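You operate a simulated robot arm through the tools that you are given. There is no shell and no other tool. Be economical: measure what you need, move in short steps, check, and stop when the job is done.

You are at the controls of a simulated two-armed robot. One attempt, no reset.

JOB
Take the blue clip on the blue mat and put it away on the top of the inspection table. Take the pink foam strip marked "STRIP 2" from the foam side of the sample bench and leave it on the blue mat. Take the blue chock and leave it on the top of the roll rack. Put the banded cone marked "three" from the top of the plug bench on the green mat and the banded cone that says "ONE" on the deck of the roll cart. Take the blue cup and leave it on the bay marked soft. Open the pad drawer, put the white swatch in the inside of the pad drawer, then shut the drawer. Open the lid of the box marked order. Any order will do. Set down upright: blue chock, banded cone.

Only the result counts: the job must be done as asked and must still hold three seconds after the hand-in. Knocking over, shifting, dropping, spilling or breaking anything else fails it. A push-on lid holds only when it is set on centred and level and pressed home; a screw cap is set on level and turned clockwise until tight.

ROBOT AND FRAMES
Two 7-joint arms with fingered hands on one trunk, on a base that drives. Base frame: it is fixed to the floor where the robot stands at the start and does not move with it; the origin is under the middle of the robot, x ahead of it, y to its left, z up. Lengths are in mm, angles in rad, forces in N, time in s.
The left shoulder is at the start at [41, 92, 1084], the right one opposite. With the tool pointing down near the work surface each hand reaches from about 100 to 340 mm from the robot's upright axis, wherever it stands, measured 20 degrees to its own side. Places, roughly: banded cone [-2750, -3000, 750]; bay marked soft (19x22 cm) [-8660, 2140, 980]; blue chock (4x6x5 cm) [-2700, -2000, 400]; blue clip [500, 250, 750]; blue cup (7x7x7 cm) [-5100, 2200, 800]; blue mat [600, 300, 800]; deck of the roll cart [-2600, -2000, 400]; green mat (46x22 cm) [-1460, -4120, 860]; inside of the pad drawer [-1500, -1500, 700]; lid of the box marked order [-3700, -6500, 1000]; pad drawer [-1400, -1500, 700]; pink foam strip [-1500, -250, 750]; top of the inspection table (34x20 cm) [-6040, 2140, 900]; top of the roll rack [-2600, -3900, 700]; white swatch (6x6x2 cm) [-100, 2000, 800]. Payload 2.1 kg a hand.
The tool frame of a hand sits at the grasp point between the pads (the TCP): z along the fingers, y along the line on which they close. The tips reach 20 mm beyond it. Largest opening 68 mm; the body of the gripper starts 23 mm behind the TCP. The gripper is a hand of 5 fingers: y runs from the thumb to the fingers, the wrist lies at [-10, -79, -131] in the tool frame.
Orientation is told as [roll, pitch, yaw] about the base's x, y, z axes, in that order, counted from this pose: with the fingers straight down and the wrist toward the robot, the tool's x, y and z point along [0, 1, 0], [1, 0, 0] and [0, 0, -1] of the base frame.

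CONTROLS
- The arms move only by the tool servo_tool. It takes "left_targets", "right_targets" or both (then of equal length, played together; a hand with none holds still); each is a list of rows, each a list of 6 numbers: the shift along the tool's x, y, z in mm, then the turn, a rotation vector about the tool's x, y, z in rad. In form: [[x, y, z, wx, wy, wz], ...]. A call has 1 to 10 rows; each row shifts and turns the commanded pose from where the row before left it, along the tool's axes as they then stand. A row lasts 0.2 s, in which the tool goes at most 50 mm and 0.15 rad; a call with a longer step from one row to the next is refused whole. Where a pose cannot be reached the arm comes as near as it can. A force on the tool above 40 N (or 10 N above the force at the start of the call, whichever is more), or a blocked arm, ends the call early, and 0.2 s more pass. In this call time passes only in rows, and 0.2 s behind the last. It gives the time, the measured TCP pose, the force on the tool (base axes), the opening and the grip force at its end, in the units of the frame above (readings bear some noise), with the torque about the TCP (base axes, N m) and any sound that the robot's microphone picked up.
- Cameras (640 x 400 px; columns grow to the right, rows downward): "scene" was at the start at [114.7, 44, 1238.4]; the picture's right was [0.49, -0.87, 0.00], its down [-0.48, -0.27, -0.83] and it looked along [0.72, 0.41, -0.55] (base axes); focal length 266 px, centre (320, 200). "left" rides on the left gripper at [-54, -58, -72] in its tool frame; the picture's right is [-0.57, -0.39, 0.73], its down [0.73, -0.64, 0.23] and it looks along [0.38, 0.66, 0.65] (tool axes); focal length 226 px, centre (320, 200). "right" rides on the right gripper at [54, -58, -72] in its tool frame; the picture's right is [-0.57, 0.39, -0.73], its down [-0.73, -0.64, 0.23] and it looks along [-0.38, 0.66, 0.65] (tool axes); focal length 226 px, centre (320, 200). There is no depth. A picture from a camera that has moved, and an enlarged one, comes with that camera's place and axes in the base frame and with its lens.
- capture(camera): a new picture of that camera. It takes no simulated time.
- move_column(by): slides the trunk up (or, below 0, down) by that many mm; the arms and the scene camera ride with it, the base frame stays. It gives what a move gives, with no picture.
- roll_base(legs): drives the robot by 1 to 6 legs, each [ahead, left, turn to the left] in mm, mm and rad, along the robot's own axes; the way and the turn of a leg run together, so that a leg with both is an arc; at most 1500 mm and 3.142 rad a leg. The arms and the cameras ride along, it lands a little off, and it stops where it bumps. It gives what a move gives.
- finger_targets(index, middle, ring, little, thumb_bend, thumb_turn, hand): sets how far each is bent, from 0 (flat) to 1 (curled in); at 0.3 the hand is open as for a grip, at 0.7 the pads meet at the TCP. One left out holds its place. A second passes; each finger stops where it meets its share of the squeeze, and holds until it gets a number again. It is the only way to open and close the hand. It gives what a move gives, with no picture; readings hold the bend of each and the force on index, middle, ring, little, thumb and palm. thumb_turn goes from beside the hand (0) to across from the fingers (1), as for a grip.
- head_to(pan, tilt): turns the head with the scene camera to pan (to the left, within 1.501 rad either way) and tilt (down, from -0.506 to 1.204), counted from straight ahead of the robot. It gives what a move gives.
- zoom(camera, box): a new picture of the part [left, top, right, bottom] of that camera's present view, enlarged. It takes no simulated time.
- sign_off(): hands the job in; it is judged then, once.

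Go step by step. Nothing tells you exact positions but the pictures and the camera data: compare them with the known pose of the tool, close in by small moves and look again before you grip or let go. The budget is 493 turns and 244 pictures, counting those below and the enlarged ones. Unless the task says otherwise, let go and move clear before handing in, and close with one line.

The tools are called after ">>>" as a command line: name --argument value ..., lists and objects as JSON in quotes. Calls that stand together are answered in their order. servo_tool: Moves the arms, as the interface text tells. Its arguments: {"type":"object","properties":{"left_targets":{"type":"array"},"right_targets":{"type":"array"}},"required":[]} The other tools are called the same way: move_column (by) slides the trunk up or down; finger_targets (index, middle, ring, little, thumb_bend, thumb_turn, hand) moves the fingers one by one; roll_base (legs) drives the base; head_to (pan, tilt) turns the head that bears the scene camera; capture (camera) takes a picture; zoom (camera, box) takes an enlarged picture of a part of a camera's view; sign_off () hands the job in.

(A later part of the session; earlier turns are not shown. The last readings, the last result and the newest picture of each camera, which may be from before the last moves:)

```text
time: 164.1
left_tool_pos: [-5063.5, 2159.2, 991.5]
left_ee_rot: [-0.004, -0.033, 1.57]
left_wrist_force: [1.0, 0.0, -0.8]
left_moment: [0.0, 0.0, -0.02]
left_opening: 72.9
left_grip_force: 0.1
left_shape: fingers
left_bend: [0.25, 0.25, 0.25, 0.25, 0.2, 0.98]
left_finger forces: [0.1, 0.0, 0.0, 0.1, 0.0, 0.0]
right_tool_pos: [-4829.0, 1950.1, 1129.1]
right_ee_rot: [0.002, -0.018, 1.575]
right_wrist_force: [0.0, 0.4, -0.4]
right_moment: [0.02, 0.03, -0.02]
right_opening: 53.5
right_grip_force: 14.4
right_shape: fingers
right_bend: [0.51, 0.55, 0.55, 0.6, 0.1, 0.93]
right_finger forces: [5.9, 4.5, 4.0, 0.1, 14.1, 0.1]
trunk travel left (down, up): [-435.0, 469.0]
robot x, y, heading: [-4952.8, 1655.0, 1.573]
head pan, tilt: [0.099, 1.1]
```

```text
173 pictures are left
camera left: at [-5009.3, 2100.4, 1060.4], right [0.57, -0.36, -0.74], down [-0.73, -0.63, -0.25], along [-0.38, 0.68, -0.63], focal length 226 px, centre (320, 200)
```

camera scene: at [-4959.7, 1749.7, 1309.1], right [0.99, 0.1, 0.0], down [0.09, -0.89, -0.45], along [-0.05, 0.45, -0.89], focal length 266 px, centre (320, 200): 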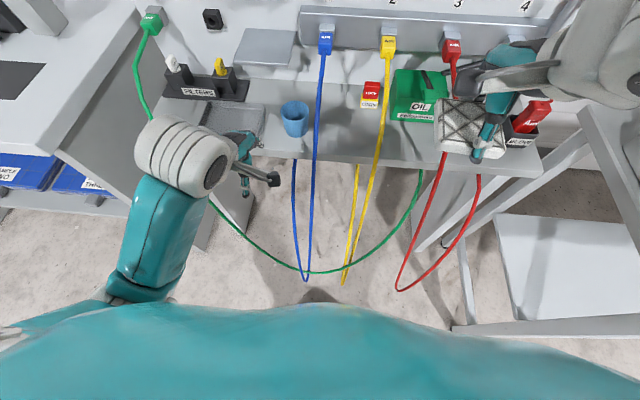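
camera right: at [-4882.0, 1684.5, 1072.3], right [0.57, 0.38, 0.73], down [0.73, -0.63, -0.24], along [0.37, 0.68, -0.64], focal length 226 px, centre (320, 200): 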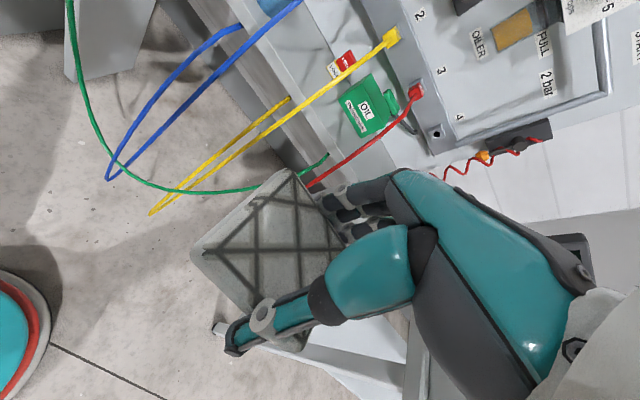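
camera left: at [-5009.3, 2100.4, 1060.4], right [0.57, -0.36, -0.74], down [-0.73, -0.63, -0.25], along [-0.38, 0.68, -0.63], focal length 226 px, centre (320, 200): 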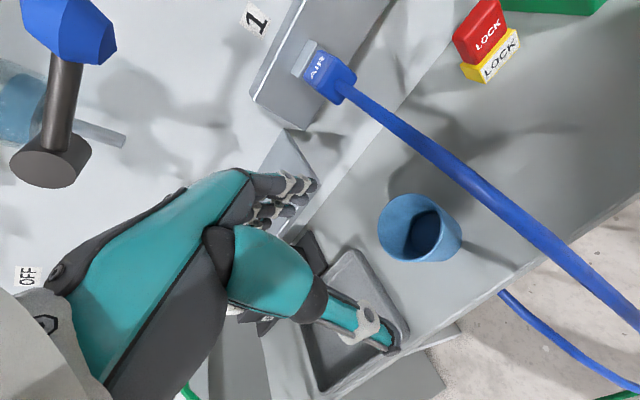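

The arm reaches 500 mm ahead here, so the base can stay clear of the hoses. I open the left hand wider and move over the cup.

>>> finger_targets --hand "left" --index 0.1 --middle 0.1 --ring 0.1 --little 0.1 --thumb_bend 0.1

>>> servo_tool --left_targets '[[2, 19, 0, 0, 0, 0], [0, 19, 10, 0, 0, 0], [0, 0, 25, 0, 0, 0], [0, 0, 20, 0, 0, 0]]'

>>> capture --camera "left"

>>> zoom --camera "scene" --box '[210, 20, 410, 160]'

```text
time: 165.1
left_tool_pos: [-5064.6, 2158.9, 989.7]
left_ee_rot: [-0.003, -0.031, 1.573]
left_wrist_force: [0.0, 0.4, -0.5]
left_moment: [0.01, 0.02, -0.01]
left_opening: 90.7
left_grip_force: 0.1
left_shape: fingers
left_bend: [0.1, 0.1, 0.1, 0.1, 0.1, 0.98]
left_finger forces: [0.1, 0.0, 0.0, 0.0, 0.0, 0.1]
right_tool_pos: [-4828.1, 1949.2, 1129.1]
right_ee_rot: [0.003, -0.017, 1.574]
right_wrist_force: [0.0, -0.8, 0.1]
right_moment: [0.0, -0.03, -0.01]
right_opening: 53.6
right_grip_force: 14.5
right_shape: fingers
right_bend: [0.51, 0.55, 0.55, 0.6, 0.1, 0.93]
right_finger forces: [5.9, 4.4, 4.2, 0.0, 14.0, 0.0]
trunk travel left (down, up): [-435.0, 469.0]
robot x, y, heading: [-4952.3, 1661.0, 1.569]
head pan, tilt: [0.099, 1.1]
```

```text
time: 166.1
left_tool_pos: [-5065.7, 2177.7, 938.9]
left_ee_rot: [-0.005, -0.031, 1.573]
left_wrist_force: [0.8, -0.3, 0.8]
left_moment: [0.03, -0.01, 0.03]
left_opening: 91.2
left_grip_force: 0.1
left_shape: fingers
left_bend: [0.1, 0.1, 0.1, 0.1, 0.1, 0.98]
left_finger forces: [0.0, 0.0, 0.0, 0.1, 0.1, 0.0]
left hand out of reach, approached as far as the arm can: row 2, 3, 4
right_tool_pos: [-4828.8, 1950.0, 1129.6]
right_ee_rot: [0.002, -0.018, 1.574]
right_wrist_force: [-0.2, -0.3, -0.1]
right_moment: [-0.01, -0.02, 0.02]
right_opening: 53.2
right_grip_force: 14.1
right_shape: fingers
right_bend: [0.51, 0.55, 0.55, 0.6, 0.1, 0.93]
right_finger forces: [5.9, 4.5, 4.0, 0.0, 14.1, 0.1]
trunk travel left (down, up): [-435.0, 469.0]
robot x, y, heading: [-4951.3, 1659.0, 1.573]
head pan, tilt: [0.099, 1.1]
```

```text
172 pictures are left
camera left: at [-5012.0, 2118.7, 1009.7], right [0.57, -0.36, -0.74], down [-0.73, -0.63, -0.25], along [-0.37, 0.68, -0.63], focal length 226 px, centre (320, 200)
```

left: 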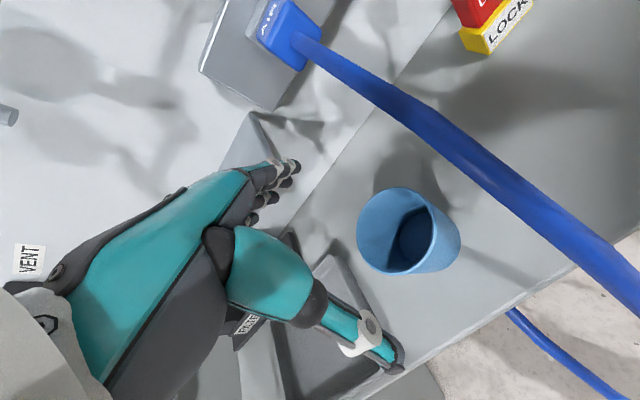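

```text
2.86 times, centred on (310, 90) of scene
camera zoom: at [-4959.9, 1749.4, 1309.1], right [0.99, 0.1, 0.0], down [0.09, -0.89, -0.45], along [-0.05, 0.45, -0.89], focal length 761 px, centre (349, 514)
```

zoom: 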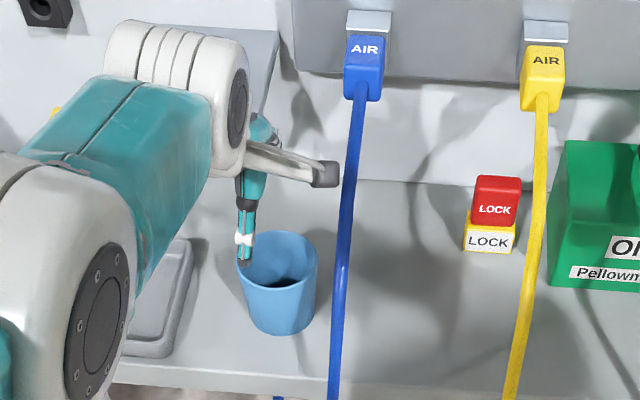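

The cup rim centre is at [-5062, 2199, 857]. The arm is 20 mm short, so I nudge the base ahead (still short of the hoses).

>>> roll_base --legs '[[42, 0, 0]]'

>>> servo_tool --left_targets '[[0, -5, 0, 0, 0, 0], [0, 0, 0, 0, 0, 0]]'

```text
time: 167.0
left_tool_pos: [-5065.3, 2219.4, 938.7]
left_ee_rot: [-0.003, -0.03, 1.572]
left_wrist_force: [1.2, -14.3, -3.9]
left_moment: [-0.13, -0.02, 0.27]
left_opening: 90.7
left_grip_force: 8.4
left_shape: fingers
left_bend: [0.1, 0.1, 0.55, 0.1, 0.1, 0.98]
left_finger forces: [0.0, 1.0, 14.8, 0.0, 0.0, 0.0]
right_tool_pos: [-4829.2, 1989.5, 1129.5]
right_ee_rot: [0.001, -0.018, 1.574]
right_wrist_force: [0.8, -0.1, 0.9]
right_moment: [0.02, 0.0, -0.01]
right_opening: 53.2
right_grip_force: 14.3
right_shape: fingers
right_bend: [0.51, 0.55, 0.55, 0.6, 0.1, 0.93]
right_finger forces: [5.9, 4.4, 4.1, 0.0, 14.1, 0.0]
trunk travel left (down, up): [-435.0, 469.0]
robot x, y, heading: [-4950.8, 1701.9, 1.566]
head pan, tilt: [0.099, 1.1]
```

```text
time: 167.6
left_tool_pos: [-5067.1, 2216.1, 938.3]
left_ee_rot: [-0.005, -0.028, 1.574]
left_wrist_force: [0.4, -12.4, -0.1]
left_moment: [-0.02, 0.03, 0.21]
left_opening: 90.7
left_grip_force: 7.4
left_shape: fingers
left_bend: [0.1, 0.09, 0.5, 0.1, 0.1, 0.98]
left_finger forces: [0.0, 0.8, 13.8, 0.0, 0.1, 0.1]
right_tool_pos: [-4829.2, 1990.3, 1129.2]
right_ee_rot: [0.002, -0.019, 1.574]
right_wrist_force: [0.1, 0.5, 0.3]
right_moment: [0.03, 0.02, -0.01]
right_opening: 53.0
right_grip_force: 14.7
right_shape: fingers
right_bend: [0.51, 0.55, 0.55, 0.6, 0.1, 0.93]
right_finger forces: [5.9, 4.5, 4.1, 0.1, 14.2, 0.0]
trunk travel left (down, up): [-435.0, 469.0]
robot x, y, heading: [-4950.8, 1696.1, 1.574]
head pan, tilt: [0.099, 1.1]
```

A finger touched something behind (a panel fixture). I pull back 20 mm and look.

>>> servo_tool --left_targets '[[0, -20, 0, 0, 0, 0], [0, 0, 0, 0, 0, 0]]'

>>> capture --camera "left"

>>> zoom --camera "scene" --box '[190, 20, 390, 160]'

```text
time: 168.2
left_tool_pos: [-5065.4, 2213.0, 932.8]
left_ee_rot: [-0.005, -0.029, 1.573]
left_wrist_force: [-0.7, -14.3, 5.4]
left_moment: [0.19, 0.13, 0.3]
left_opening: 90.8
left_grip_force: 9.2
left_shape: fingers
left_bend: [0.1, 0.09, 0.45, 0.08, 0.1, 0.98]
left_finger forces: [0.0, 0.6, 14.4, 2.7, 0.0, 0.0]
left hand out of reach, approached as far as the arm can: row 1
right_tool_pos: [-4829.6, 1990.5, 1129.4]
right_ee_rot: [0.001, -0.019, 1.575]
right_wrist_force: [0.7, -0.2, -0.2]
right_moment: [-0.03, 0.0, -0.01]
right_opening: 53.4
right_grip_force: 14.2
right_shape: fingers
right_bend: [0.51, 0.55, 0.55, 0.6, 0.1, 0.93]
right_finger forces: [5.8, 4.5, 4.1, 0.0, 14.1, 0.1]
trunk travel left (down, up): [-435.0, 469.0]
robot x, y, heading: [-4948.5, 1705.2, 1.572]
head pan, tilt: [0.099, 1.1]
```

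```text
170 pictures are left
camera left: at [-5010.4, 2154.1, 1002.6], right [0.57, -0.36, -0.74], down [-0.73, -0.63, -0.25], along [-0.38, 0.68, -0.63], focal length 226 px, centre (320, 200)
```

left: 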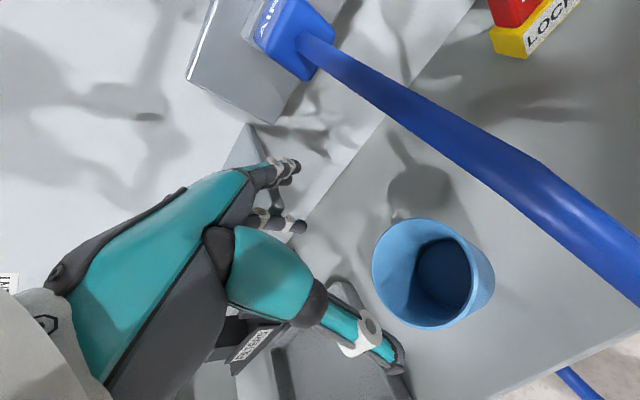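

```text
2.86 times, centred on (290, 90) of scene
camera zoom: at [-4959.7, 1789.1, 1309.4], right [0.99, 0.1, 0.0], down [0.09, -0.89, -0.46], along [-0.05, 0.45, -0.89], focal length 761 px, centre (406, 514)
```

zoom: 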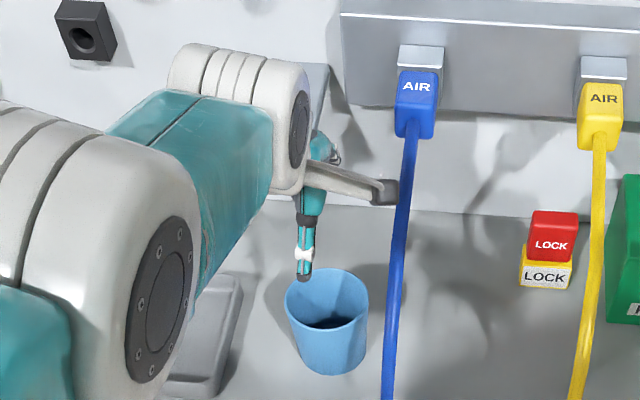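

>>> roll_base --legs '[[-25, 0, 0]]'

>>> servo_tool --left_targets '[[0, 0, 0, 0, 0, 0]]'

```text
time: 169.0
left_tool_pos: [-5063.6, 2189.7, 931.1]
left_ee_rot: [-0.006, -0.029, 1.573]
left_wrist_force: [0.1, -1.5, -0.4]
left_moment: [0.02, -0.03, 0.0]
left_opening: 90.8
left_grip_force: 0.6
left_shape: fingers
left_bend: [0.1, 0.1, 0.11, 0.1, 0.1, 0.98]
left_finger forces: [0.0, 0.2, 1.1, 0.0, 0.1, 0.0]
right_tool_pos: [-4830.2, 1966.9, 1128.8]
right_ee_rot: [0.002, -0.016, 1.572]
right_wrist_force: [0.1, -0.1, -0.2]
right_moment: [0.03, -0.01, 0.04]
right_opening: 53.0
right_grip_force: 14.7
right_shape: fingers
right_bend: [0.51, 0.55, 0.55, 0.6, 0.1, 0.93]
right_finger forces: [6.0, 4.6, 4.0, 0.0, 14.2, 0.1]
trunk travel left (down, up): [-435.0, 469.0]
robot x, y, heading: [-4949.1, 1680.2, 1.571]
head pan, tilt: [0.099, 1.1]
```

```text
time: 169.4
left_tool_pos: [-5065.2, 2189.8, 930.5]
left_ee_rot: [-0.007, -0.027, 1.572]
left_wrist_force: [0.3, -0.6, 0.3]
left_moment: [-0.01, -0.03, 0.01]
left_opening: 91.3
left_grip_force: 1.0
left_shape: fingers
left_bend: [0.1, 0.1, 0.11, 0.1, 0.1, 0.98]
left_finger forces: [0.0, 0.2, 0.8, 0.0, 0.1, 0.0]
right_tool_pos: [-4829.1, 1968.3, 1128.0]
right_ee_rot: [0.002, -0.017, 1.574]
right_wrist_force: [-0.4, 0.0, -0.4]
right_moment: [0.0, -0.01, 0.02]
right_opening: 53.6
right_grip_force: 14.0
right_shape: fingers
right_bend: [0.51, 0.55, 0.55, 0.6, 0.1, 0.93]
right_finger forces: [5.9, 4.5, 4.2, 0.0, 14.0, 0.0]
trunk travel left (down, up): [-435.0, 469.0]
robot x, y, heading: [-4953.1, 1679.7, 1.57]
head pan, tilt: [0.099, 1.1]
```

The finger touches a small fixed shelf at z about 928, y about 2259. I narrow the fingers a bit (thumb stays wide) so they can pass in front of it.

>>> finger_targets --hand "left" --index 0.22 --middle 0.22 --ring 0.22 --little 0.22 --thumb_bend 0.1

>>> capture --camera "left"

```text
time: 170.4
left_tool_pos: [-5064.9, 2190.2, 931.5]
left_ee_rot: [-0.007, -0.027, 1.573]
left_wrist_force: [0.8, -1.0, 0.4]
left_moment: [-0.02, -0.01, 0.01]
left_opening: 80.4
left_grip_force: 0.0
left_shape: fingers
left_bend: [0.22, 0.22, 0.22, 0.22, 0.1, 0.98]
left_finger forces: [0.0, 0.0, 0.1, 0.1, 0.0, 0.0]
right_tool_pos: [-4828.7, 1967.4, 1128.8]
right_ee_rot: [0.001, -0.017, 1.574]
right_wrist_force: [0.2, 0.4, 0.0]
right_moment: [0.01, -0.04, -0.01]
right_opening: 53.4
right_grip_force: 14.7
right_shape: fingers
right_bend: [0.51, 0.55, 0.55, 0.6, 0.1, 0.93]
right_finger forces: [5.9, 4.5, 4.1, 0.1, 14.1, 0.1]
trunk travel left (down, up): [-435.0, 469.0]
robot x, y, heading: [-4953.4, 1678.0, 1.569]
head pan, tilt: [0.099, 1.1]
```

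```text
168 pictures are left
camera left: at [-5010.3, 2131.2, 1001.7], right [0.57, -0.36, -0.74], down [-0.73, -0.64, -0.25], along [-0.38, 0.68, -0.63], focal length 226 px, centre (320, 200)
```

left: 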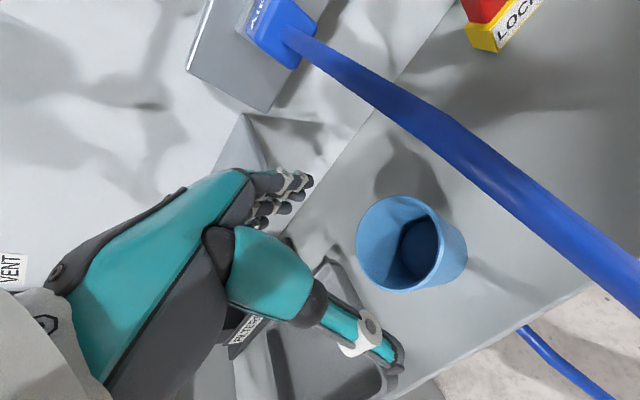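

Rim centre is [-5061, 2198]. I nudge 12 mm ahead and 4 mm right.

>>> roll_base --legs '[[12, -3, 0]]'

>>> move_column --by -40

>>> capture --camera "left"

>>> zoom --camera "scene" --box '[210, 20, 370, 132]'

```text
time: 171.2
left_tool_pos: [-5062.0, 2202.2, 930.2]
left_ee_rot: [-0.005, -0.027, 1.571]
left_wrist_force: [0.0, -1.5, -0.6]
left_moment: [0.02, 0.01, 0.07]
left_opening: 80.3
left_grip_force: 1.0
left_shape: fingers
left_bend: [0.22, 0.22, 0.24, 0.22, 0.1, 0.98]
left_finger forces: [0.0, 0.0, 1.8, 0.0, 0.0, 0.0]
right_tool_pos: [-4826.7, 1979.9, 1129.6]
right_ee_rot: [0.003, -0.017, 1.574]
right_wrist_force: [0.2, 0.8, -0.7]
right_moment: [0.0, 0.01, -0.01]
right_opening: 53.2
right_grip_force: 14.2
right_shape: fingers
right_bend: [0.51, 0.55, 0.55, 0.6, 0.1, 0.93]
right_finger forces: [6.0, 4.5, 4.1, 0.1, 14.1, 0.0]
trunk travel left (down, up): [-435.0, 469.0]
robot x, y, heading: [-4946.0, 1693.2, 1.573]
head pan, tilt: [0.099, 1.1]
```

```text
time: 172.0
left_tool_pos: [-5061.6, 2202.7, 886.2]
left_ee_rot: [-0.006, -0.02, 1.572]
left_wrist_force: [0.3, -0.8, -0.2]
left_moment: [0.0, -0.03, 0.01]
left_opening: 80.3
left_grip_force: 0.0
left_shape: fingers
left_bend: [0.22, 0.22, 0.22, 0.22, 0.1, 0.98]
left_finger forces: [0.0, 0.0, 0.0, 0.1, 0.0, 0.0]
right_tool_pos: [-4825.6, 1979.5, 1087.9]
right_ee_rot: [0.003, -0.018, 1.573]
right_wrist_force: [0.8, -0.5, 1.0]
right_moment: [0.01, -0.02, -0.01]
right_opening: 53.6
right_grip_force: 14.4
right_shape: fingers
right_bend: [0.51, 0.55, 0.55, 0.6, 0.1, 0.93]
right_finger forces: [5.8, 4.5, 4.2, 0.0, 13.9, 0.0]
trunk travel left (down, up): [-395.0, 509.0]
robot x, y, heading: [-4945.6, 1691.7, 1.572]
head pan, tilt: [0.099, 1.1]
```

```text
167 pictures are left
camera left: at [-5007.3, 2144.7, 958.2], right [0.57, -0.37, -0.73], down [-0.73, -0.64, -0.25], along [-0.38, 0.68, -0.63], focal length 226 px, centre (320, 200)
```

left: 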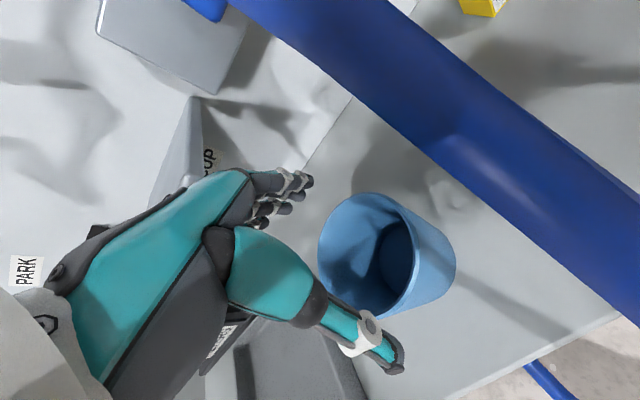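

```text
3.57 times, centred on (290, 76) of scene
camera zoom: at [-4956.8, 1783.1, 1268.9], right [0.99, 0.1, 0.0], down [0.09, -0.89, -0.45], along [-0.05, 0.45, -0.89], focal length 951 px, centre (427, 643)
```

zoom: 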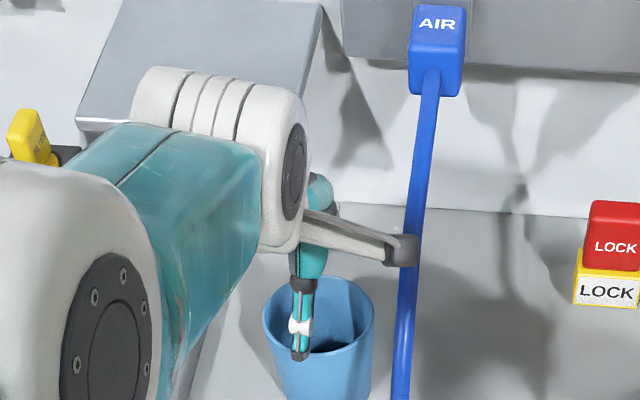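

The hand is centred over the cup and below the shelf edge; the hose clears the wrist camera narrowly. I lower 30 mm more.

>>> move_column --by -30

>>> capture --camera "left"

```text
time: 172.8
left_tool_pos: [-5062.1, 2203.3, 853.1]
left_ee_rot: [-0.004, -0.014, 1.574]
left_wrist_force: [-0.5, -0.3, 0.2]
left_moment: [-0.02, -0.01, 0.03]
left_opening: 80.6
left_grip_force: 0.1
left_shape: fingers
left_bend: [0.22, 0.22, 0.22, 0.22, 0.1, 0.98]
left_finger forces: [0.0, 0.1, 0.1, 0.0, 0.1, 0.1]
right_tool_pos: [-4825.1, 1979.3, 1059.4]
right_ee_rot: [0.002, -0.017, 1.573]
right_wrist_force: [-0.7, 0.1, 0.5]
right_moment: [0.01, 0.0, -0.01]
right_opening: 53.4
right_grip_force: 14.1
right_shape: fingers
right_bend: [0.51, 0.55, 0.55, 0.6, 0.1, 0.93]
right_finger forces: [5.8, 4.4, 4.1, 0.0, 14.1, 0.1]
trunk travel left (down, up): [-365.0, 539.0]
robot x, y, heading: [-4951.1, 1691.0, 1.571]
head pan, tilt: [0.099, 1.1]
```

```text
165 pictures are left
camera left: at [-5007.2, 2146.3, 925.6], right [0.57, -0.38, -0.73], down [-0.73, -0.64, -0.24], along [-0.38, 0.67, -0.64], focal length 226 px, centre (320, 200)
```

left: 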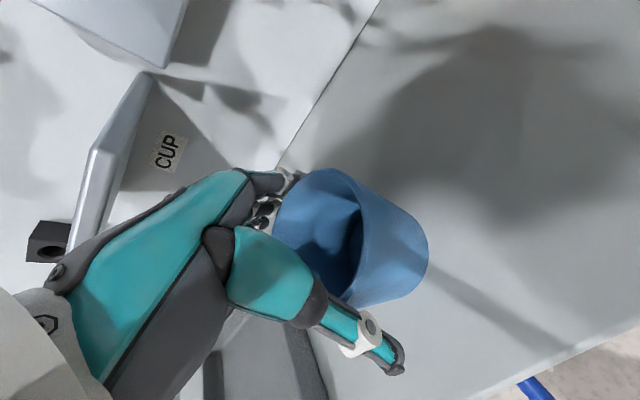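

The hand straddles the cup. I close gently.

>>> finger_targets --hand "left" --index 0.4 --middle 0.4 --ring 0.4 --little 0.4 --thumb_bend 0.4

>>> capture --camera "left"

```text
time: 173.8
left_tool_pos: [-5060.8, 2203.8, 854.3]
left_ee_rot: [-0.003, -0.014, 1.572]
left_wrist_force: [0.4, -0.6, 7.3]
left_moment: [-0.03, -0.06, 0.02]
left_opening: 66.5
left_grip_force: 8.2
left_shape: fingers
left_bend: [0.28, 0.39, 0.4, 0.4, 0.31, 0.97]
left_finger forces: [7.7, 0.3, 0.0, 0.1, 8.1, 0.0]
right_tool_pos: [-4827.5, 1979.2, 1059.6]
right_ee_rot: [0.001, -0.017, 1.575]
right_wrist_force: [-0.2, 0.2, -0.5]
right_moment: [-0.01, 0.0, 0.0]
right_opening: 53.3
right_grip_force: 14.6
right_shape: fingers
right_bend: [0.51, 0.55, 0.55, 0.6, 0.1, 0.93]
right_finger forces: [5.9, 4.4, 4.1, 0.0, 14.1, 0.0]
trunk travel left (down, up): [-365.0, 539.0]
robot x, y, heading: [-4947.0, 1690.6, 1.574]
head pan, tilt: [0.099, 1.1]
```

```text
164 pictures are left
camera left: at [-5007.0, 2146.0, 925.9], right [0.57, -0.38, -0.73], down [-0.73, -0.64, -0.24], along [-0.38, 0.67, -0.64], focal length 226 px, centre (320, 200)
```

left: 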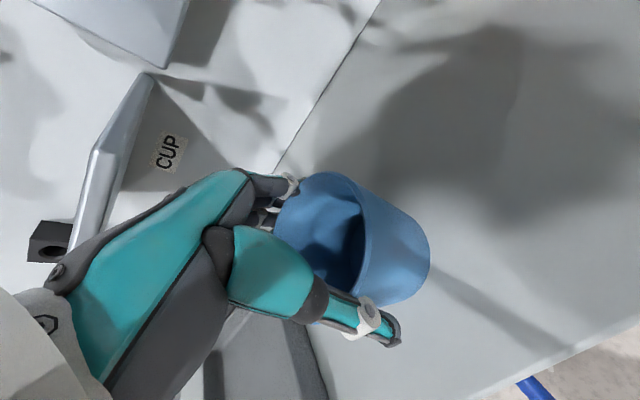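

>>> finger_targets --hand "left" --index 0.5 --middle 0.55 --ring 0.6 --little 0.6 --thumb_bend 0.5

>>> move_column --by 25

>>> capture --camera "left"

```text
time: 174.8
left_tool_pos: [-5062.0, 2204.2, 854.9]
left_ee_rot: [-0.003, -0.014, 1.573]
left_wrist_force: [-0.5, 3.7, 9.7]
left_moment: [0.12, 0.0, -0.03]
left_opening: 62.4
left_grip_force: 18.3
left_shape: fingers
left_bend: [0.31, 0.46, 0.5, 0.6, 0.33, 0.95]
left_finger forces: [10.9, 4.3, 4.1, 0.1, 16.0, 0.0]
right_tool_pos: [-4826.6, 1979.2, 1058.6]
right_ee_rot: [0.002, -0.017, 1.576]
right_wrist_force: [-0.4, -0.7, -0.1]
right_moment: [0.02, 0.01, 0.02]
right_opening: 53.2
right_grip_force: 13.7
right_shape: fingers
right_bend: [0.51, 0.55, 0.55, 0.6, 0.1, 0.93]
right_finger forces: [5.9, 4.4, 4.1, 0.0, 14.0, 0.1]
trunk travel left (down, up): [-365.0, 539.0]
robot x, y, heading: [-4948.9, 1688.0, 1.573]
head pan, tilt: [0.099, 1.1]
```

```text
time: 175.5
left_tool_pos: [-5063.4, 2203.8, 878.9]
left_ee_rot: [-0.003, -0.013, 1.575]
left_wrist_force: [0.2, -0.5, -1.1]
left_moment: [-0.01, 0.04, -0.01]
left_opening: 61.8
left_grip_force: 17.0
left_shape: fingers
left_bend: [0.33, 0.47, 0.51, 0.6, 0.33, 0.95]
left_finger forces: [9.0, 4.1, 3.8, 0.0, 16.5, 0.1]
right_tool_pos: [-4826.3, 1979.6, 1084.2]
right_ee_rot: [0.003, -0.016, 1.574]
right_wrist_force: [-0.3, -0.3, 0.0]
right_moment: [0.0, 0.01, 0.01]
right_opening: 53.3
right_grip_force: 14.3
right_shape: fingers
right_bend: [0.51, 0.55, 0.55, 0.6, 0.1, 0.93]
right_finger forces: [6.0, 4.4, 4.0, 0.1, 14.0, 0.0]
trunk travel left (down, up): [-390.0, 514.0]
robot x, y, heading: [-4948.7, 1690.9, 1.57]
head pan, tilt: [0.099, 1.1]
```

```text
163 pictures are left
camera left: at [-5007.3, 2146.3, 950.3], right [0.57, -0.38, -0.73], down [-0.73, -0.64, -0.24], along [-0.38, 0.67, -0.64], focal length 226 px, centre (320, 200)
```

left: 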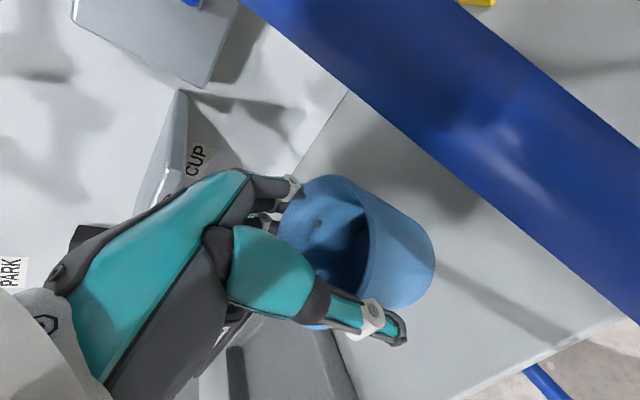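

The cup is lifted. I pull back slightly, raise well above the hoses, then back out.

>>> roll_base --legs '[[-30, 5, 0]]'

>>> move_column --by 120

>>> roll_base --legs '[[-450, 0, 0]]'

>>> capture --camera "left"

>>> capture --camera "right"

```text
time: 176.3
left_tool_pos: [-5066.6, 2173.3, 878.1]
left_ee_rot: [-0.005, -0.014, 1.573]
left_wrist_force: [-1.0, -0.1, 0.1]
left_moment: [0.0, 0.0, 0.02]
left_opening: 61.6
left_grip_force: 16.1
left_shape: fingers
left_bend: [0.33, 0.47, 0.51, 0.6, 0.33, 0.95]
left_finger forces: [8.9, 4.0, 3.7, 0.0, 16.7, 0.0]
right_tool_pos: [-4831.5, 1950.0, 1085.4]
right_ee_rot: [0.002, -0.017, 1.573]
right_wrist_force: [-0.7, -0.1, -0.2]
right_moment: [0.0, 0.02, 0.0]
right_opening: 53.2
right_grip_force: 14.8
right_shape: fingers
right_bend: [0.51, 0.55, 0.55, 0.6, 0.1, 0.93]
right_finger forces: [6.0, 4.4, 4.1, 0.0, 14.0, 0.0]
trunk travel left (down, up): [-390.0, 514.0]
robot x, y, heading: [-4955.7, 1659.1, 1.573]
head pan, tilt: [0.099, 1.1]
```

```text
time: 177.8
left_tool_pos: [-5067.4, 2174.3, 1014.8]
left_ee_rot: [-0.003, -0.045, 1.572]
left_wrist_force: [-0.4, 0.2, -0.7]
left_moment: [-0.03, -0.03, 0.01]
left_opening: 61.6
left_grip_force: 16.8
left_shape: fingers
left_bend: [0.33, 0.47, 0.51, 0.6, 0.33, 0.95]
left_finger forces: [9.0, 4.1, 3.7, 0.1, 16.6, 0.1]
right_tool_pos: [-4831.8, 1948.5, 1204.3]
right_ee_rot: [0.0, -0.018, 1.576]
right_wrist_force: [-0.7, 0.3, -0.2]
right_moment: [-0.02, -0.01, 0.0]
right_opening: 53.4
right_grip_force: 14.3
right_shape: fingers
right_bend: [0.51, 0.55, 0.55, 0.6, 0.1, 0.93]
right_finger forces: [5.9, 4.4, 4.2, 0.0, 13.9, 0.0]
trunk travel left (down, up): [-510.0, 394.0]
robot x, y, heading: [-4955.8, 1660.5, 1.569]
head pan, tilt: [0.099, 1.1]
```

```text
time: 180.6
left_tool_pos: [-5066.7, 1724.2, 1016.5]
left_ee_rot: [-0.003, -0.045, 1.571]
left_wrist_force: [0.8, -0.3, -1.0]
left_moment: [0.01, 0.0, -0.01]
left_opening: 61.7
left_grip_force: 17.1
left_shape: fingers
left_bend: [0.33, 0.47, 0.51, 0.6, 0.33, 0.95]
left_finger forces: [9.0, 4.0, 3.7, 0.0, 16.5, 0.0]
right_tool_pos: [-4830.4, 1498.4, 1203.3]
right_ee_rot: [0.003, -0.017, 1.572]
right_wrist_force: [-0.3, -0.6, -0.5]
right_moment: [-0.03, -0.04, -0.03]
right_opening: 53.1
right_grip_force: 14.8
right_shape: fingers
right_bend: [0.51, 0.55, 0.55, 0.6, 0.1, 0.93]
right_finger forces: [5.9, 4.4, 4.1, 0.0, 13.9, 0.0]
trunk travel left (down, up): [-510.0, 394.0]
robot x, y, heading: [-4950.7, 1206.8, 1.569]
head pan, tilt: [0.099, 1.1]
```

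```text
162 pictures are left
camera left: at [-5011.3, 1663.6, 1085.3], right [0.57, -0.35, -0.74], down [-0.73, -0.63, -0.26], along [-0.37, 0.69, -0.62], focal length 226 px, centre (320, 200)
```

left: 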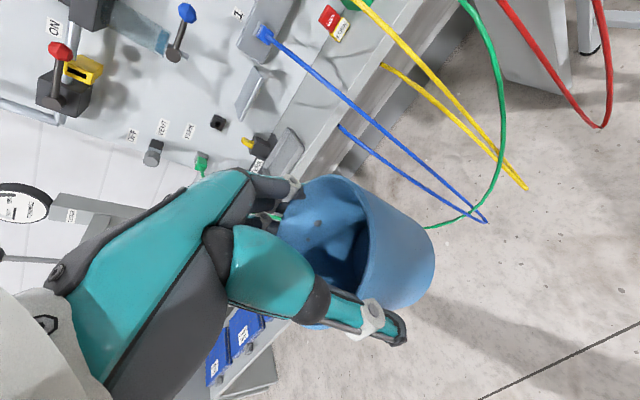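

```text
161 pictures are left
camera right: at [-4884.0, 1437.8, 1275.5], right [0.57, 0.38, 0.73], down [0.73, -0.63, -0.24], along [0.37, 0.68, -0.64], focal length 226 px, centre (320, 200)
```

right: 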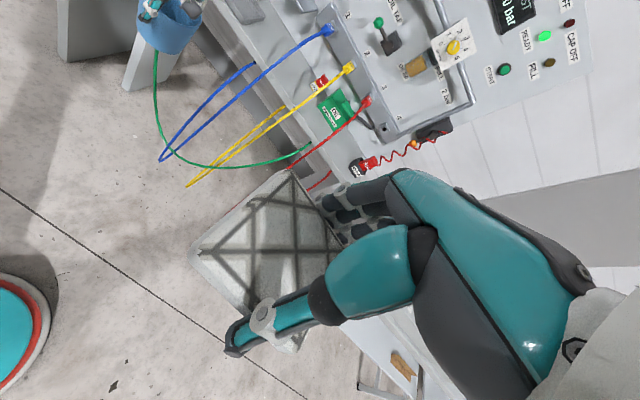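

Both items are held. I turn to face -x and look along the aisle towards the soft bay.

>>> servo_tool --left_targets '[[0, -35, 0, 0, 0, 0], [0, -35, 0, 0, 0, 0], [0, -35, 0, 0, 0, 0], [0, -35, 0, 0, 0, 0]]'

>>> roll_base --legs '[[0, 0, 1.57], [1400, 0, 0]]'

>>> head_to --pan -0.2 --tilt 0.3

>>> capture --camera "scene"

```text
time: 181.6
left_tool_pos: [-5064.5, 1584.0, 1009.8]
left_ee_rot: [-0.005, -0.044, 1.573]
left_wrist_force: [-1.2, 1.1, -0.8]
left_moment: [0.0, 0.01, 0.0]
left_opening: 60.4
left_grip_force: 14.9
left_shape: fingers
left_bend: [0.35, 0.47, 0.52, 0.6, 0.33, 0.95]
left_finger forces: [8.1, 4.1, 3.6, 0.0, 14.8, 0.1]
right_tool_pos: [-4829.9, 1498.2, 1202.6]
right_ee_rot: [0.003, -0.018, 1.571]
right_wrist_force: [0.7, -0.1, -0.2]
right_moment: [0.01, 0.02, -0.03]
right_opening: 53.6
right_grip_force: 13.5
right_shape: fingers
right_bend: [0.51, 0.55, 0.55, 0.6, 0.1, 0.93]
right_finger forces: [5.8, 4.4, 4.0, 0.0, 13.9, 0.0]
trunk travel left (down, up): [-510.0, 394.0]
robot x, y, heading: [-4951.4, 1207.4, 1.569]
head pan, tilt: [0.099, 1.1]
```

```text
time: 192.4
left_tool_pos: [-6734.1, 1101.7, 1009.3]
left_ee_rot: [-0.004, -0.045, -3.139]
left_wrist_force: [0.2, 0.8, 0.3]
left_moment: [0.0, -0.02, -0.02]
left_opening: 60.1
left_grip_force: 15.0
left_shape: fingers
left_bend: [0.35, 0.47, 0.52, 0.6, 0.33, 0.95]
left_finger forces: [8.0, 4.0, 3.7, 0.0, 14.5, 0.0]
right_tool_pos: [-6648.2, 1336.0, 1203.1]
right_ee_rot: [0.003, -0.018, -3.137]
right_wrist_force: [-0.3, -0.6, 0.5]
right_moment: [-0.03, -0.03, 0.06]
right_opening: 53.1
right_grip_force: 13.8
right_shape: fingers
right_bend: [0.51, 0.56, 0.55, 0.6, 0.1, 0.93]
right_finger forces: [5.8, 4.3, 4.1, 0.0, 13.7, 0.1]
trunk travel left (down, up): [-510.0, 394.0]
robot x, y, heading: [-6358.6, 1215.1, -3.145]
head pan, tilt: [0.099, 1.1]
```

```text
time: 193.5
left_tool_pos: [-6734.0, 1101.1, 1008.8]
left_ee_rot: [-0.005, -0.047, -3.14]
left_wrist_force: [0.6, -0.1, -0.5]
left_moment: [0.02, 0.02, -0.02]
left_opening: 60.1
left_grip_force: 14.6
left_shape: fingers
left_bend: [0.35, 0.47, 0.52, 0.6, 0.33, 0.95]
left_finger forces: [8.0, 3.9, 3.8, 0.0, 14.5, 0.0]
right_tool_pos: [-6647.4, 1336.3, 1204.3]
right_ee_rot: [0.001, -0.016, -3.139]
right_wrist_force: [0.2, -1.1, 0.3]
right_moment: [0.0, -0.02, 0.0]
right_opening: 53.0
right_grip_force: 13.6
right_shape: fingers
right_bend: [0.51, 0.56, 0.55, 0.6, 0.1, 0.93]
right_finger forces: [5.7, 4.2, 4.0, 0.0, 13.7, 0.1]
trunk travel left (down, up): [-510.0, 394.0]
robot x, y, heading: [-6356.5, 1215.4, -3.14]
head pan, tilt: [-0.201, 0.3]
```

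```text
160 pictures are left
camera scene: at [-6471.2, 1232.3, 1450.5], right [0.2, 0.98, 0.0], down [0.29, -0.06, -0.95], along [-0.94, 0.19, -0.3], focal length 266 px, centre (320, 200)
```

scene: 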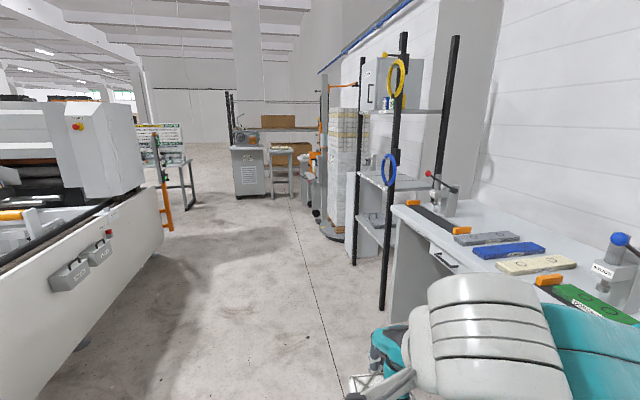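

The rack with the marked bays is ahead on the right. I drive to it and face it.

>>> roll_base --legs '[[1100, 0, 0], [1080, 0, 0], [0, 0, -1.57]]'

>>> head_to --pan 0.1 --tilt 0.3

>>> capture --camera "scene"

```text
time: 208.1
left_tool_pos: [-8646.2, 1610.1, 1010.6]
left_ee_rot: [-0.003, -0.046, 1.552]
left_wrist_force: [0.0, 1.2, -0.6]
left_moment: [0.05, 0.03, 0.01]
left_opening: 59.7
left_grip_force: 14.9
left_shape: fingers
left_bend: [0.36, 0.48, 0.52, 0.6, 0.33, 0.95]
left_finger forces: [7.7, 3.9, 3.6, 0.1, 14.1, 0.1]
right_tool_pos: [-8413.6, 1519.4, 1204.1]
right_ee_rot: [0.002, -0.017, 1.555]
right_wrist_force: [0.1, 0.9, -1.1]
right_moment: [-0.02, 0.0, 0.02]
right_opening: 52.8
right_grip_force: 13.7
right_shape: fingers
right_bend: [0.51, 0.56, 0.55, 0.6, 0.1, 0.93]
right_finger forces: [5.6, 4.4, 3.9, 0.0, 13.4, 0.0]
trunk travel left (down, up): [-510.0, 394.0]
robot x, y, heading: [-8542.7, 1229.1, 1.554]
head pan, tilt: [-0.201, 0.3]
```

```text
time: 208.9
left_tool_pos: [-8646.4, 1610.0, 1009.2]
left_ee_rot: [-0.003, -0.046, 1.554]
left_wrist_force: [0.4, 0.1, -0.6]
left_moment: [0.0, 0.03, -0.01]
left_opening: 59.4
left_grip_force: 14.9
left_shape: fingers
left_bend: [0.36, 0.48, 0.52, 0.6, 0.33, 0.95]
left_finger forces: [7.7, 3.9, 3.6, 0.1, 14.2, 0.0]
right_tool_pos: [-8413.6, 1519.8, 1204.9]
right_ee_rot: [0.002, -0.019, 1.555]
right_wrist_force: [-0.6, 0.1, -1.6]
right_moment: [-0.01, -0.01, 0.0]
right_opening: 52.8
right_grip_force: 13.9
right_shape: fingers
right_bend: [0.51, 0.56, 0.55, 0.6, 0.1, 0.93]
right_finger forces: [5.7, 4.4, 4.0, 0.0, 13.5, 0.0]
trunk travel left (down, up): [-510.0, 394.0]
robot x, y, heading: [-8541.9, 1234.7, 1.554]
head pan, tilt: [0.099, 0.3]
```

```text
159 pictures are left
camera scene: at [-8551.0, 1345.2, 1450.6], right [1.0, 0.08, 0.0], down [0.02, -0.29, -0.96], along [-0.08, 0.95, -0.3], focal length 266 px, centre (320, 200)
```

scene: 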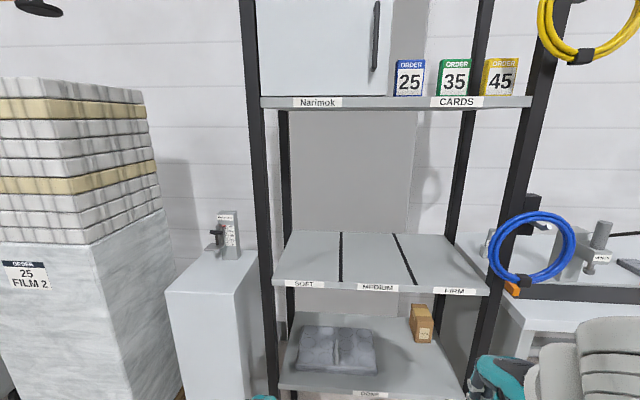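

I see the SOFT bay at the left of the middle shelf, matching [-8660, 2140, 980]. I raise the trunk, lower the right hand, and drive in part way to check.

>>> servo_tool --right_targets '[[0, 0, 30, 0, 0, 0], [0, 0, 30, 0, 0, 0], [0, 0, 30, 0, 0, 0], [0, 0, 30, 0, 0, 0], [0, 0, 30, 0, 0, 0]]'

>>> move_column --by 85

>>> roll_base --legs '[[300, 10, 0.016]]'

>>> head_to --pan 0.1 --tilt 0.8

>>> capture --camera "scene"

>>> capture --camera "left"

```text
time: 210.1
left_tool_pos: [-8647.1, 1610.0, 1010.1]
left_ee_rot: [-0.003, -0.045, 1.554]
left_wrist_force: [-0.6, -0.6, 0.0]
left_moment: [0.03, 0.03, 0.02]
left_opening: 59.7
left_grip_force: 14.6
left_shape: fingers
left_bend: [0.36, 0.48, 0.52, 0.6, 0.33, 0.95]
left_finger forces: [7.7, 3.9, 3.6, 0.0, 14.1, 0.1]
right_tool_pos: [-8415.0, 1522.0, 1053.1]
right_ee_rot: [0.002, -0.016, 1.557]
right_wrist_force: [-1.0, -0.2, -0.6]
right_moment: [0.01, 0.0, 0.0]
right_opening: 52.3
right_grip_force: 12.7
right_shape: fingers
right_bend: [0.52, 0.56, 0.56, 0.6, 0.11, 0.93]
right_finger forces: [5.2, 4.1, 3.5, 0.0, 12.4, 0.0]
trunk travel left (down, up): [-510.0, 394.0]
robot x, y, heading: [-8540.6, 1233.5, 1.554]
head pan, tilt: [0.099, 0.3]
```

```text
time: 211.3
left_tool_pos: [-8646.3, 1609.8, 1093.5]
left_ee_rot: [-0.003, -0.046, 1.553]
left_wrist_force: [0.5, -0.3, 0.0]
left_moment: [0.03, 0.0, -0.03]
left_opening: 59.6
left_grip_force: 14.5
left_shape: fingers
left_bend: [0.36, 0.48, 0.52, 0.6, 0.33, 0.95]
left_finger forces: [7.7, 3.8, 3.6, 0.2, 14.1, 0.0]
right_tool_pos: [-8414.8, 1520.7, 1138.5]
right_ee_rot: [0.001, -0.018, 1.556]
right_wrist_force: [-1.0, 0.5, -0.5]
right_moment: [-0.01, 0.0, -0.01]
right_opening: 52.2
right_grip_force: 12.6
right_shape: fingers
right_bend: [0.52, 0.56, 0.56, 0.6, 0.11, 0.93]
right_finger forces: [5.2, 4.0, 3.6, 0.0, 12.4, 0.0]
trunk travel left (down, up): [-595.0, 309.0]
robot x, y, heading: [-8546.7, 1236.9, 1.552]
head pan, tilt: [0.099, 0.3]
```

```text
time: 213.4
left_tool_pos: [-8658.6, 1909.2, 1093.7]
left_ee_rot: [-0.003, -0.046, 1.569]
left_wrist_force: [0.3, -0.7, 0.0]
left_moment: [0.02, 0.01, 0.02]
left_opening: 59.8
left_grip_force: 14.8
left_shape: fingers
left_bend: [0.36, 0.48, 0.52, 0.6, 0.33, 0.95]
left_finger forces: [7.7, 3.9, 3.6, 0.0, 14.1, 0.1]
right_tool_pos: [-8425.8, 1824.3, 1139.9]
right_ee_rot: [0.003, -0.017, 1.572]
right_wrist_force: [-0.2, 0.2, -0.8]
right_moment: [0.01, 0.01, -0.03]
right_opening: 52.5
right_grip_force: 12.8
right_shape: fingers
right_bend: [0.52, 0.56, 0.56, 0.6, 0.11, 0.93]
right_finger forces: [5.1, 4.0, 3.6, 0.0, 12.4, 0.2]
trunk travel left (down, up): [-595.0, 309.0]
robot x, y, heading: [-8546.7, 1531.5, 1.567]
head pan, tilt: [0.099, 0.3]
```

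```text
time: 214.3
left_tool_pos: [-8658.4, 1908.8, 1094.6]
left_ee_rot: [-0.004, -0.045, 1.57]
left_wrist_force: [0.2, -0.2, -0.7]
left_moment: [-0.02, -0.02, 0.02]
left_opening: 59.7
left_grip_force: 14.7
left_shape: fingers
left_bend: [0.36, 0.48, 0.52, 0.6, 0.33, 0.95]
left_finger forces: [7.7, 4.0, 3.6, 0.2, 14.1, 0.1]
right_tool_pos: [-8425.3, 1823.8, 1138.9]
right_ee_rot: [0.003, -0.017, 1.57]
right_wrist_force: [-1.4, 0.3, -0.2]
right_moment: [0.01, -0.03, 0.02]
right_opening: 52.1
right_grip_force: 12.9
right_shape: fingers
right_bend: [0.52, 0.56, 0.56, 0.6, 0.11, 0.93]
right_finger forces: [5.2, 4.0, 3.5, 0.1, 12.4, 0.0]
trunk travel left (down, up): [-595.0, 309.0]
robot x, y, heading: [-8547.7, 1530.4, 1.569]
head pan, tilt: [0.099, 0.799]
```

```text
158 pictures are left
camera scene: at [-8558.3, 1627.8, 1491.5], right [1.0, 0.1, 0.0], down [0.07, -0.71, -0.7], along [-0.07, 0.69, -0.72], focal length 266 px, centre (320, 200)
```

scene: 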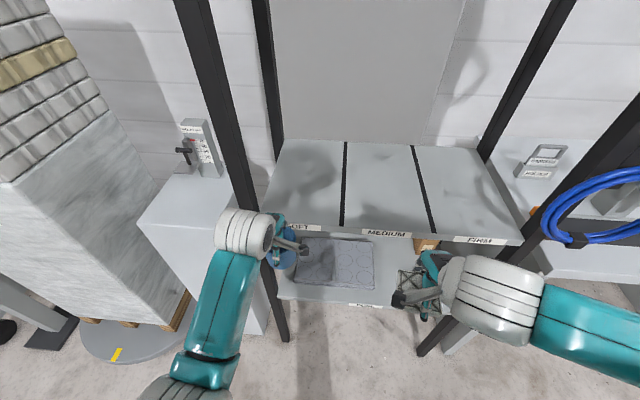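

```text
157 pictures are left
camera left: at [-8604.8, 1847.8, 1163.9], right [0.57, -0.35, -0.74], down [-0.73, -0.63, -0.26], along [-0.37, 0.69, -0.62], focal length 226 px, centre (320, 200)
```

left: 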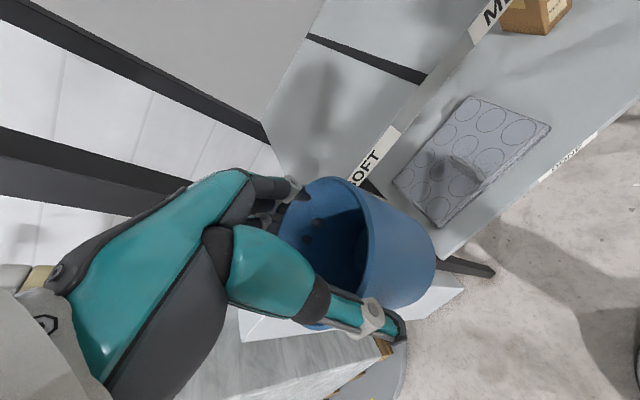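

The shelf is at z about 993 with its front edge at y 2024, and the SOFT bay spans x -8730 to -8550. I drive in so the cup comes over the bay.

>>> roll_base --legs '[[220, -18, 0]]'

>>> capture --camera "scene"

>>> capture --camera "left"

```text
time: 216.0
left_tool_pos: [-8641.0, 2130.6, 1093.9]
left_ee_rot: [-0.004, -0.043, 1.569]
left_wrist_force: [-1.0, -0.5, -0.9]
left_moment: [-0.02, 0.01, -0.01]
left_opening: 59.4
left_grip_force: 14.6
left_shape: fingers
left_bend: [0.36, 0.48, 0.52, 0.6, 0.33, 0.95]
left_finger forces: [7.8, 3.8, 3.7, 0.1, 14.0, 0.0]
right_tool_pos: [-8407.9, 2045.4, 1138.7]
right_ee_rot: [0.003, -0.016, 1.571]
right_wrist_force: [-0.5, -0.1, 0.7]
right_moment: [-0.02, -0.04, -0.01]
right_opening: 52.3
right_grip_force: 12.8
right_shape: fingers
right_bend: [0.52, 0.56, 0.56, 0.6, 0.11, 0.93]
right_finger forces: [5.2, 4.0, 3.6, 0.0, 12.5, 0.0]
trunk travel left (down, up): [-595.0, 309.0]
robot x, y, heading: [-8529.4, 1750.4, 1.571]
head pan, tilt: [0.099, 0.799]
```

```text
156 pictures are left
camera scene: at [-8539.6, 1850.0, 1491.3], right [1.0, 0.1, 0.0], down [0.07, -0.71, -0.7], along [-0.07, 0.69, -0.72], focal length 266 px, centre (320, 200)
```

scene: 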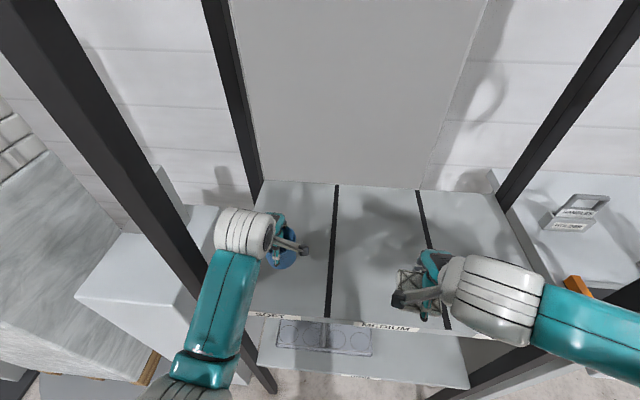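

```text
155 pictures are left
camera left: at [-8586.4, 2069.7, 1163.7], right [0.57, -0.35, -0.74], down [-0.73, -0.63, -0.26], along [-0.37, 0.69, -0.62], focal length 226 px, centre (320, 200)
```

left: 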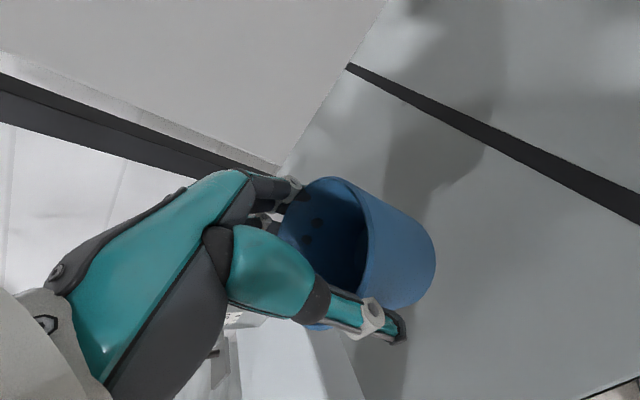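

The cup is over the bay. I lower with the trunk until contact.

>>> move_column --by -34

>>> move_column --by -8

```text
time: 216.8
left_tool_pos: [-8640.7, 2128.4, 1059.2]
left_ee_rot: [-0.005, -0.045, 1.569]
left_wrist_force: [0.9, 0.3, -0.1]
left_moment: [-0.01, 0.02, -0.01]
left_opening: 59.7
left_grip_force: 15.0
left_shape: fingers
left_bend: [0.36, 0.48, 0.52, 0.6, 0.33, 0.95]
left_finger forces: [7.7, 3.9, 3.6, 0.1, 14.1, 0.0]
right_tool_pos: [-8407.3, 2045.7, 1104.3]
right_ee_rot: [0.001, -0.017, 1.571]
right_wrist_force: [0.4, 0.6, 0.1]
right_moment: [-0.01, -0.01, 0.01]
right_opening: 52.1
right_grip_force: 12.4
right_shape: fingers
right_bend: [0.52, 0.56, 0.56, 0.6, 0.11, 0.93]
right_finger forces: [5.3, 4.0, 3.5, 0.1, 12.5, 0.1]
trunk travel left (down, up): [-561.0, 343.0]
robot x, y, heading: [-8528.6, 1752.9, 1.566]
head pan, tilt: [0.099, 0.799]
```

```text
time: 217.4
left_tool_pos: [-8640.9, 2128.3, 1052.8]
left_ee_rot: [-0.006, -0.046, 1.569]
left_wrist_force: [-0.2, -0.2, -0.4]
left_moment: [0.01, 0.01, -0.01]
left_opening: 59.7
left_grip_force: 14.9
left_shape: fingers
left_bend: [0.36, 0.48, 0.52, 0.6, 0.33, 0.95]
left_finger forces: [7.7, 3.9, 3.7, 0.1, 14.0, 0.1]
right_tool_pos: [-8407.2, 2044.5, 1096.9]
right_ee_rot: [0.0, -0.019, 1.572]
right_wrist_force: [0.3, -0.5, -0.1]
right_moment: [0.0, 0.02, 0.04]
right_opening: 52.3
right_grip_force: 12.2
right_shape: fingers
right_bend: [0.52, 0.56, 0.56, 0.6, 0.11, 0.93]
right_finger forces: [5.1, 4.0, 3.7, 0.0, 12.4, 0.1]
trunk travel left (down, up): [-553.0, 351.0]
robot x, y, heading: [-8529.3, 1752.0, 1.569]
head pan, tilt: [0.099, 0.799]
```

>>> move_column --by -6

>>> move_column --by -4

>>> capture --camera "left"

```text
time: 217.9
left_tool_pos: [-8639.8, 2129.6, 1047.3]
left_ee_rot: [-0.003, -0.044, 1.571]
left_wrist_force: [0.0, 0.8, -0.1]
left_moment: [0.01, -0.02, 0.0]
left_opening: 59.8
left_grip_force: 15.0
left_shape: fingers
left_bend: [0.36, 0.48, 0.52, 0.6, 0.33, 0.95]
left_finger forces: [7.7, 3.9, 3.7, 0.1, 14.1, 0.1]
right_tool_pos: [-8407.0, 2045.4, 1090.9]
right_ee_rot: [0.002, -0.017, 1.572]
right_wrist_force: [-0.7, -0.4, -0.4]
right_moment: [0.0, -0.01, -0.02]
right_opening: 52.1
right_grip_force: 12.8
right_shape: fingers
right_bend: [0.52, 0.56, 0.56, 0.6, 0.11, 0.93]
right_finger forces: [5.1, 4.0, 3.7, 0.0, 12.4, 0.0]
trunk travel left (down, up): [-547.0, 357.0]
robot x, y, heading: [-8531.2, 1753.7, 1.568]
head pan, tilt: [0.099, 0.799]
```

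```text
time: 218.4
left_tool_pos: [-8640.5, 2129.4, 1043.0]
left_ee_rot: [-0.004, -0.045, 1.57]
left_wrist_force: [-0.2, 0.0, -0.4]
left_moment: [-0.02, -0.02, 0.03]
left_opening: 59.6
left_grip_force: 15.2
left_shape: fingers
left_bend: [0.36, 0.48, 0.52, 0.6, 0.33, 0.95]
left_finger forces: [7.7, 3.8, 3.7, 0.0, 14.2, 0.1]
right_tool_pos: [-8407.4, 2046.1, 1087.0]
right_ee_rot: [0.001, -0.017, 1.57]
right_wrist_force: [-0.7, -0.8, 0.2]
right_moment: [0.02, 0.03, -0.01]
right_opening: 52.2
right_grip_force: 12.6
right_shape: fingers
right_bend: [0.52, 0.56, 0.56, 0.6, 0.11, 0.93]
right_finger forces: [5.2, 4.0, 3.6, 0.0, 12.3, 0.0]
trunk travel left (down, up): [-543.0, 361.0]
robot x, y, heading: [-8527.9, 1752.8, 1.571]
head pan, tilt: [0.099, 0.799]
```

```text
154 pictures are left
camera left: at [-8586.5, 2069.1, 1111.9], right [0.57, -0.35, -0.74], down [-0.73, -0.63, -0.26], along [-0.37, 0.69, -0.62], focal length 226 px, centre (320, 200)
```

left: 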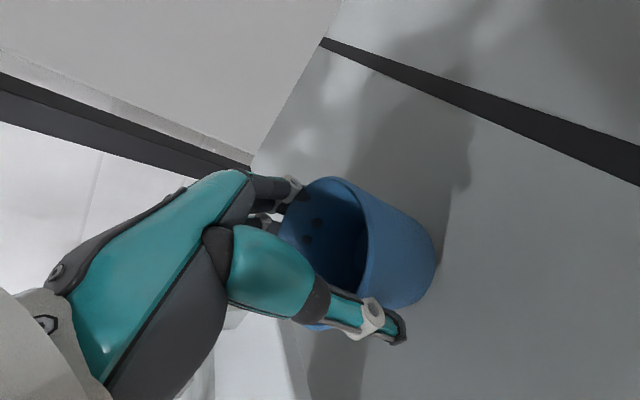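

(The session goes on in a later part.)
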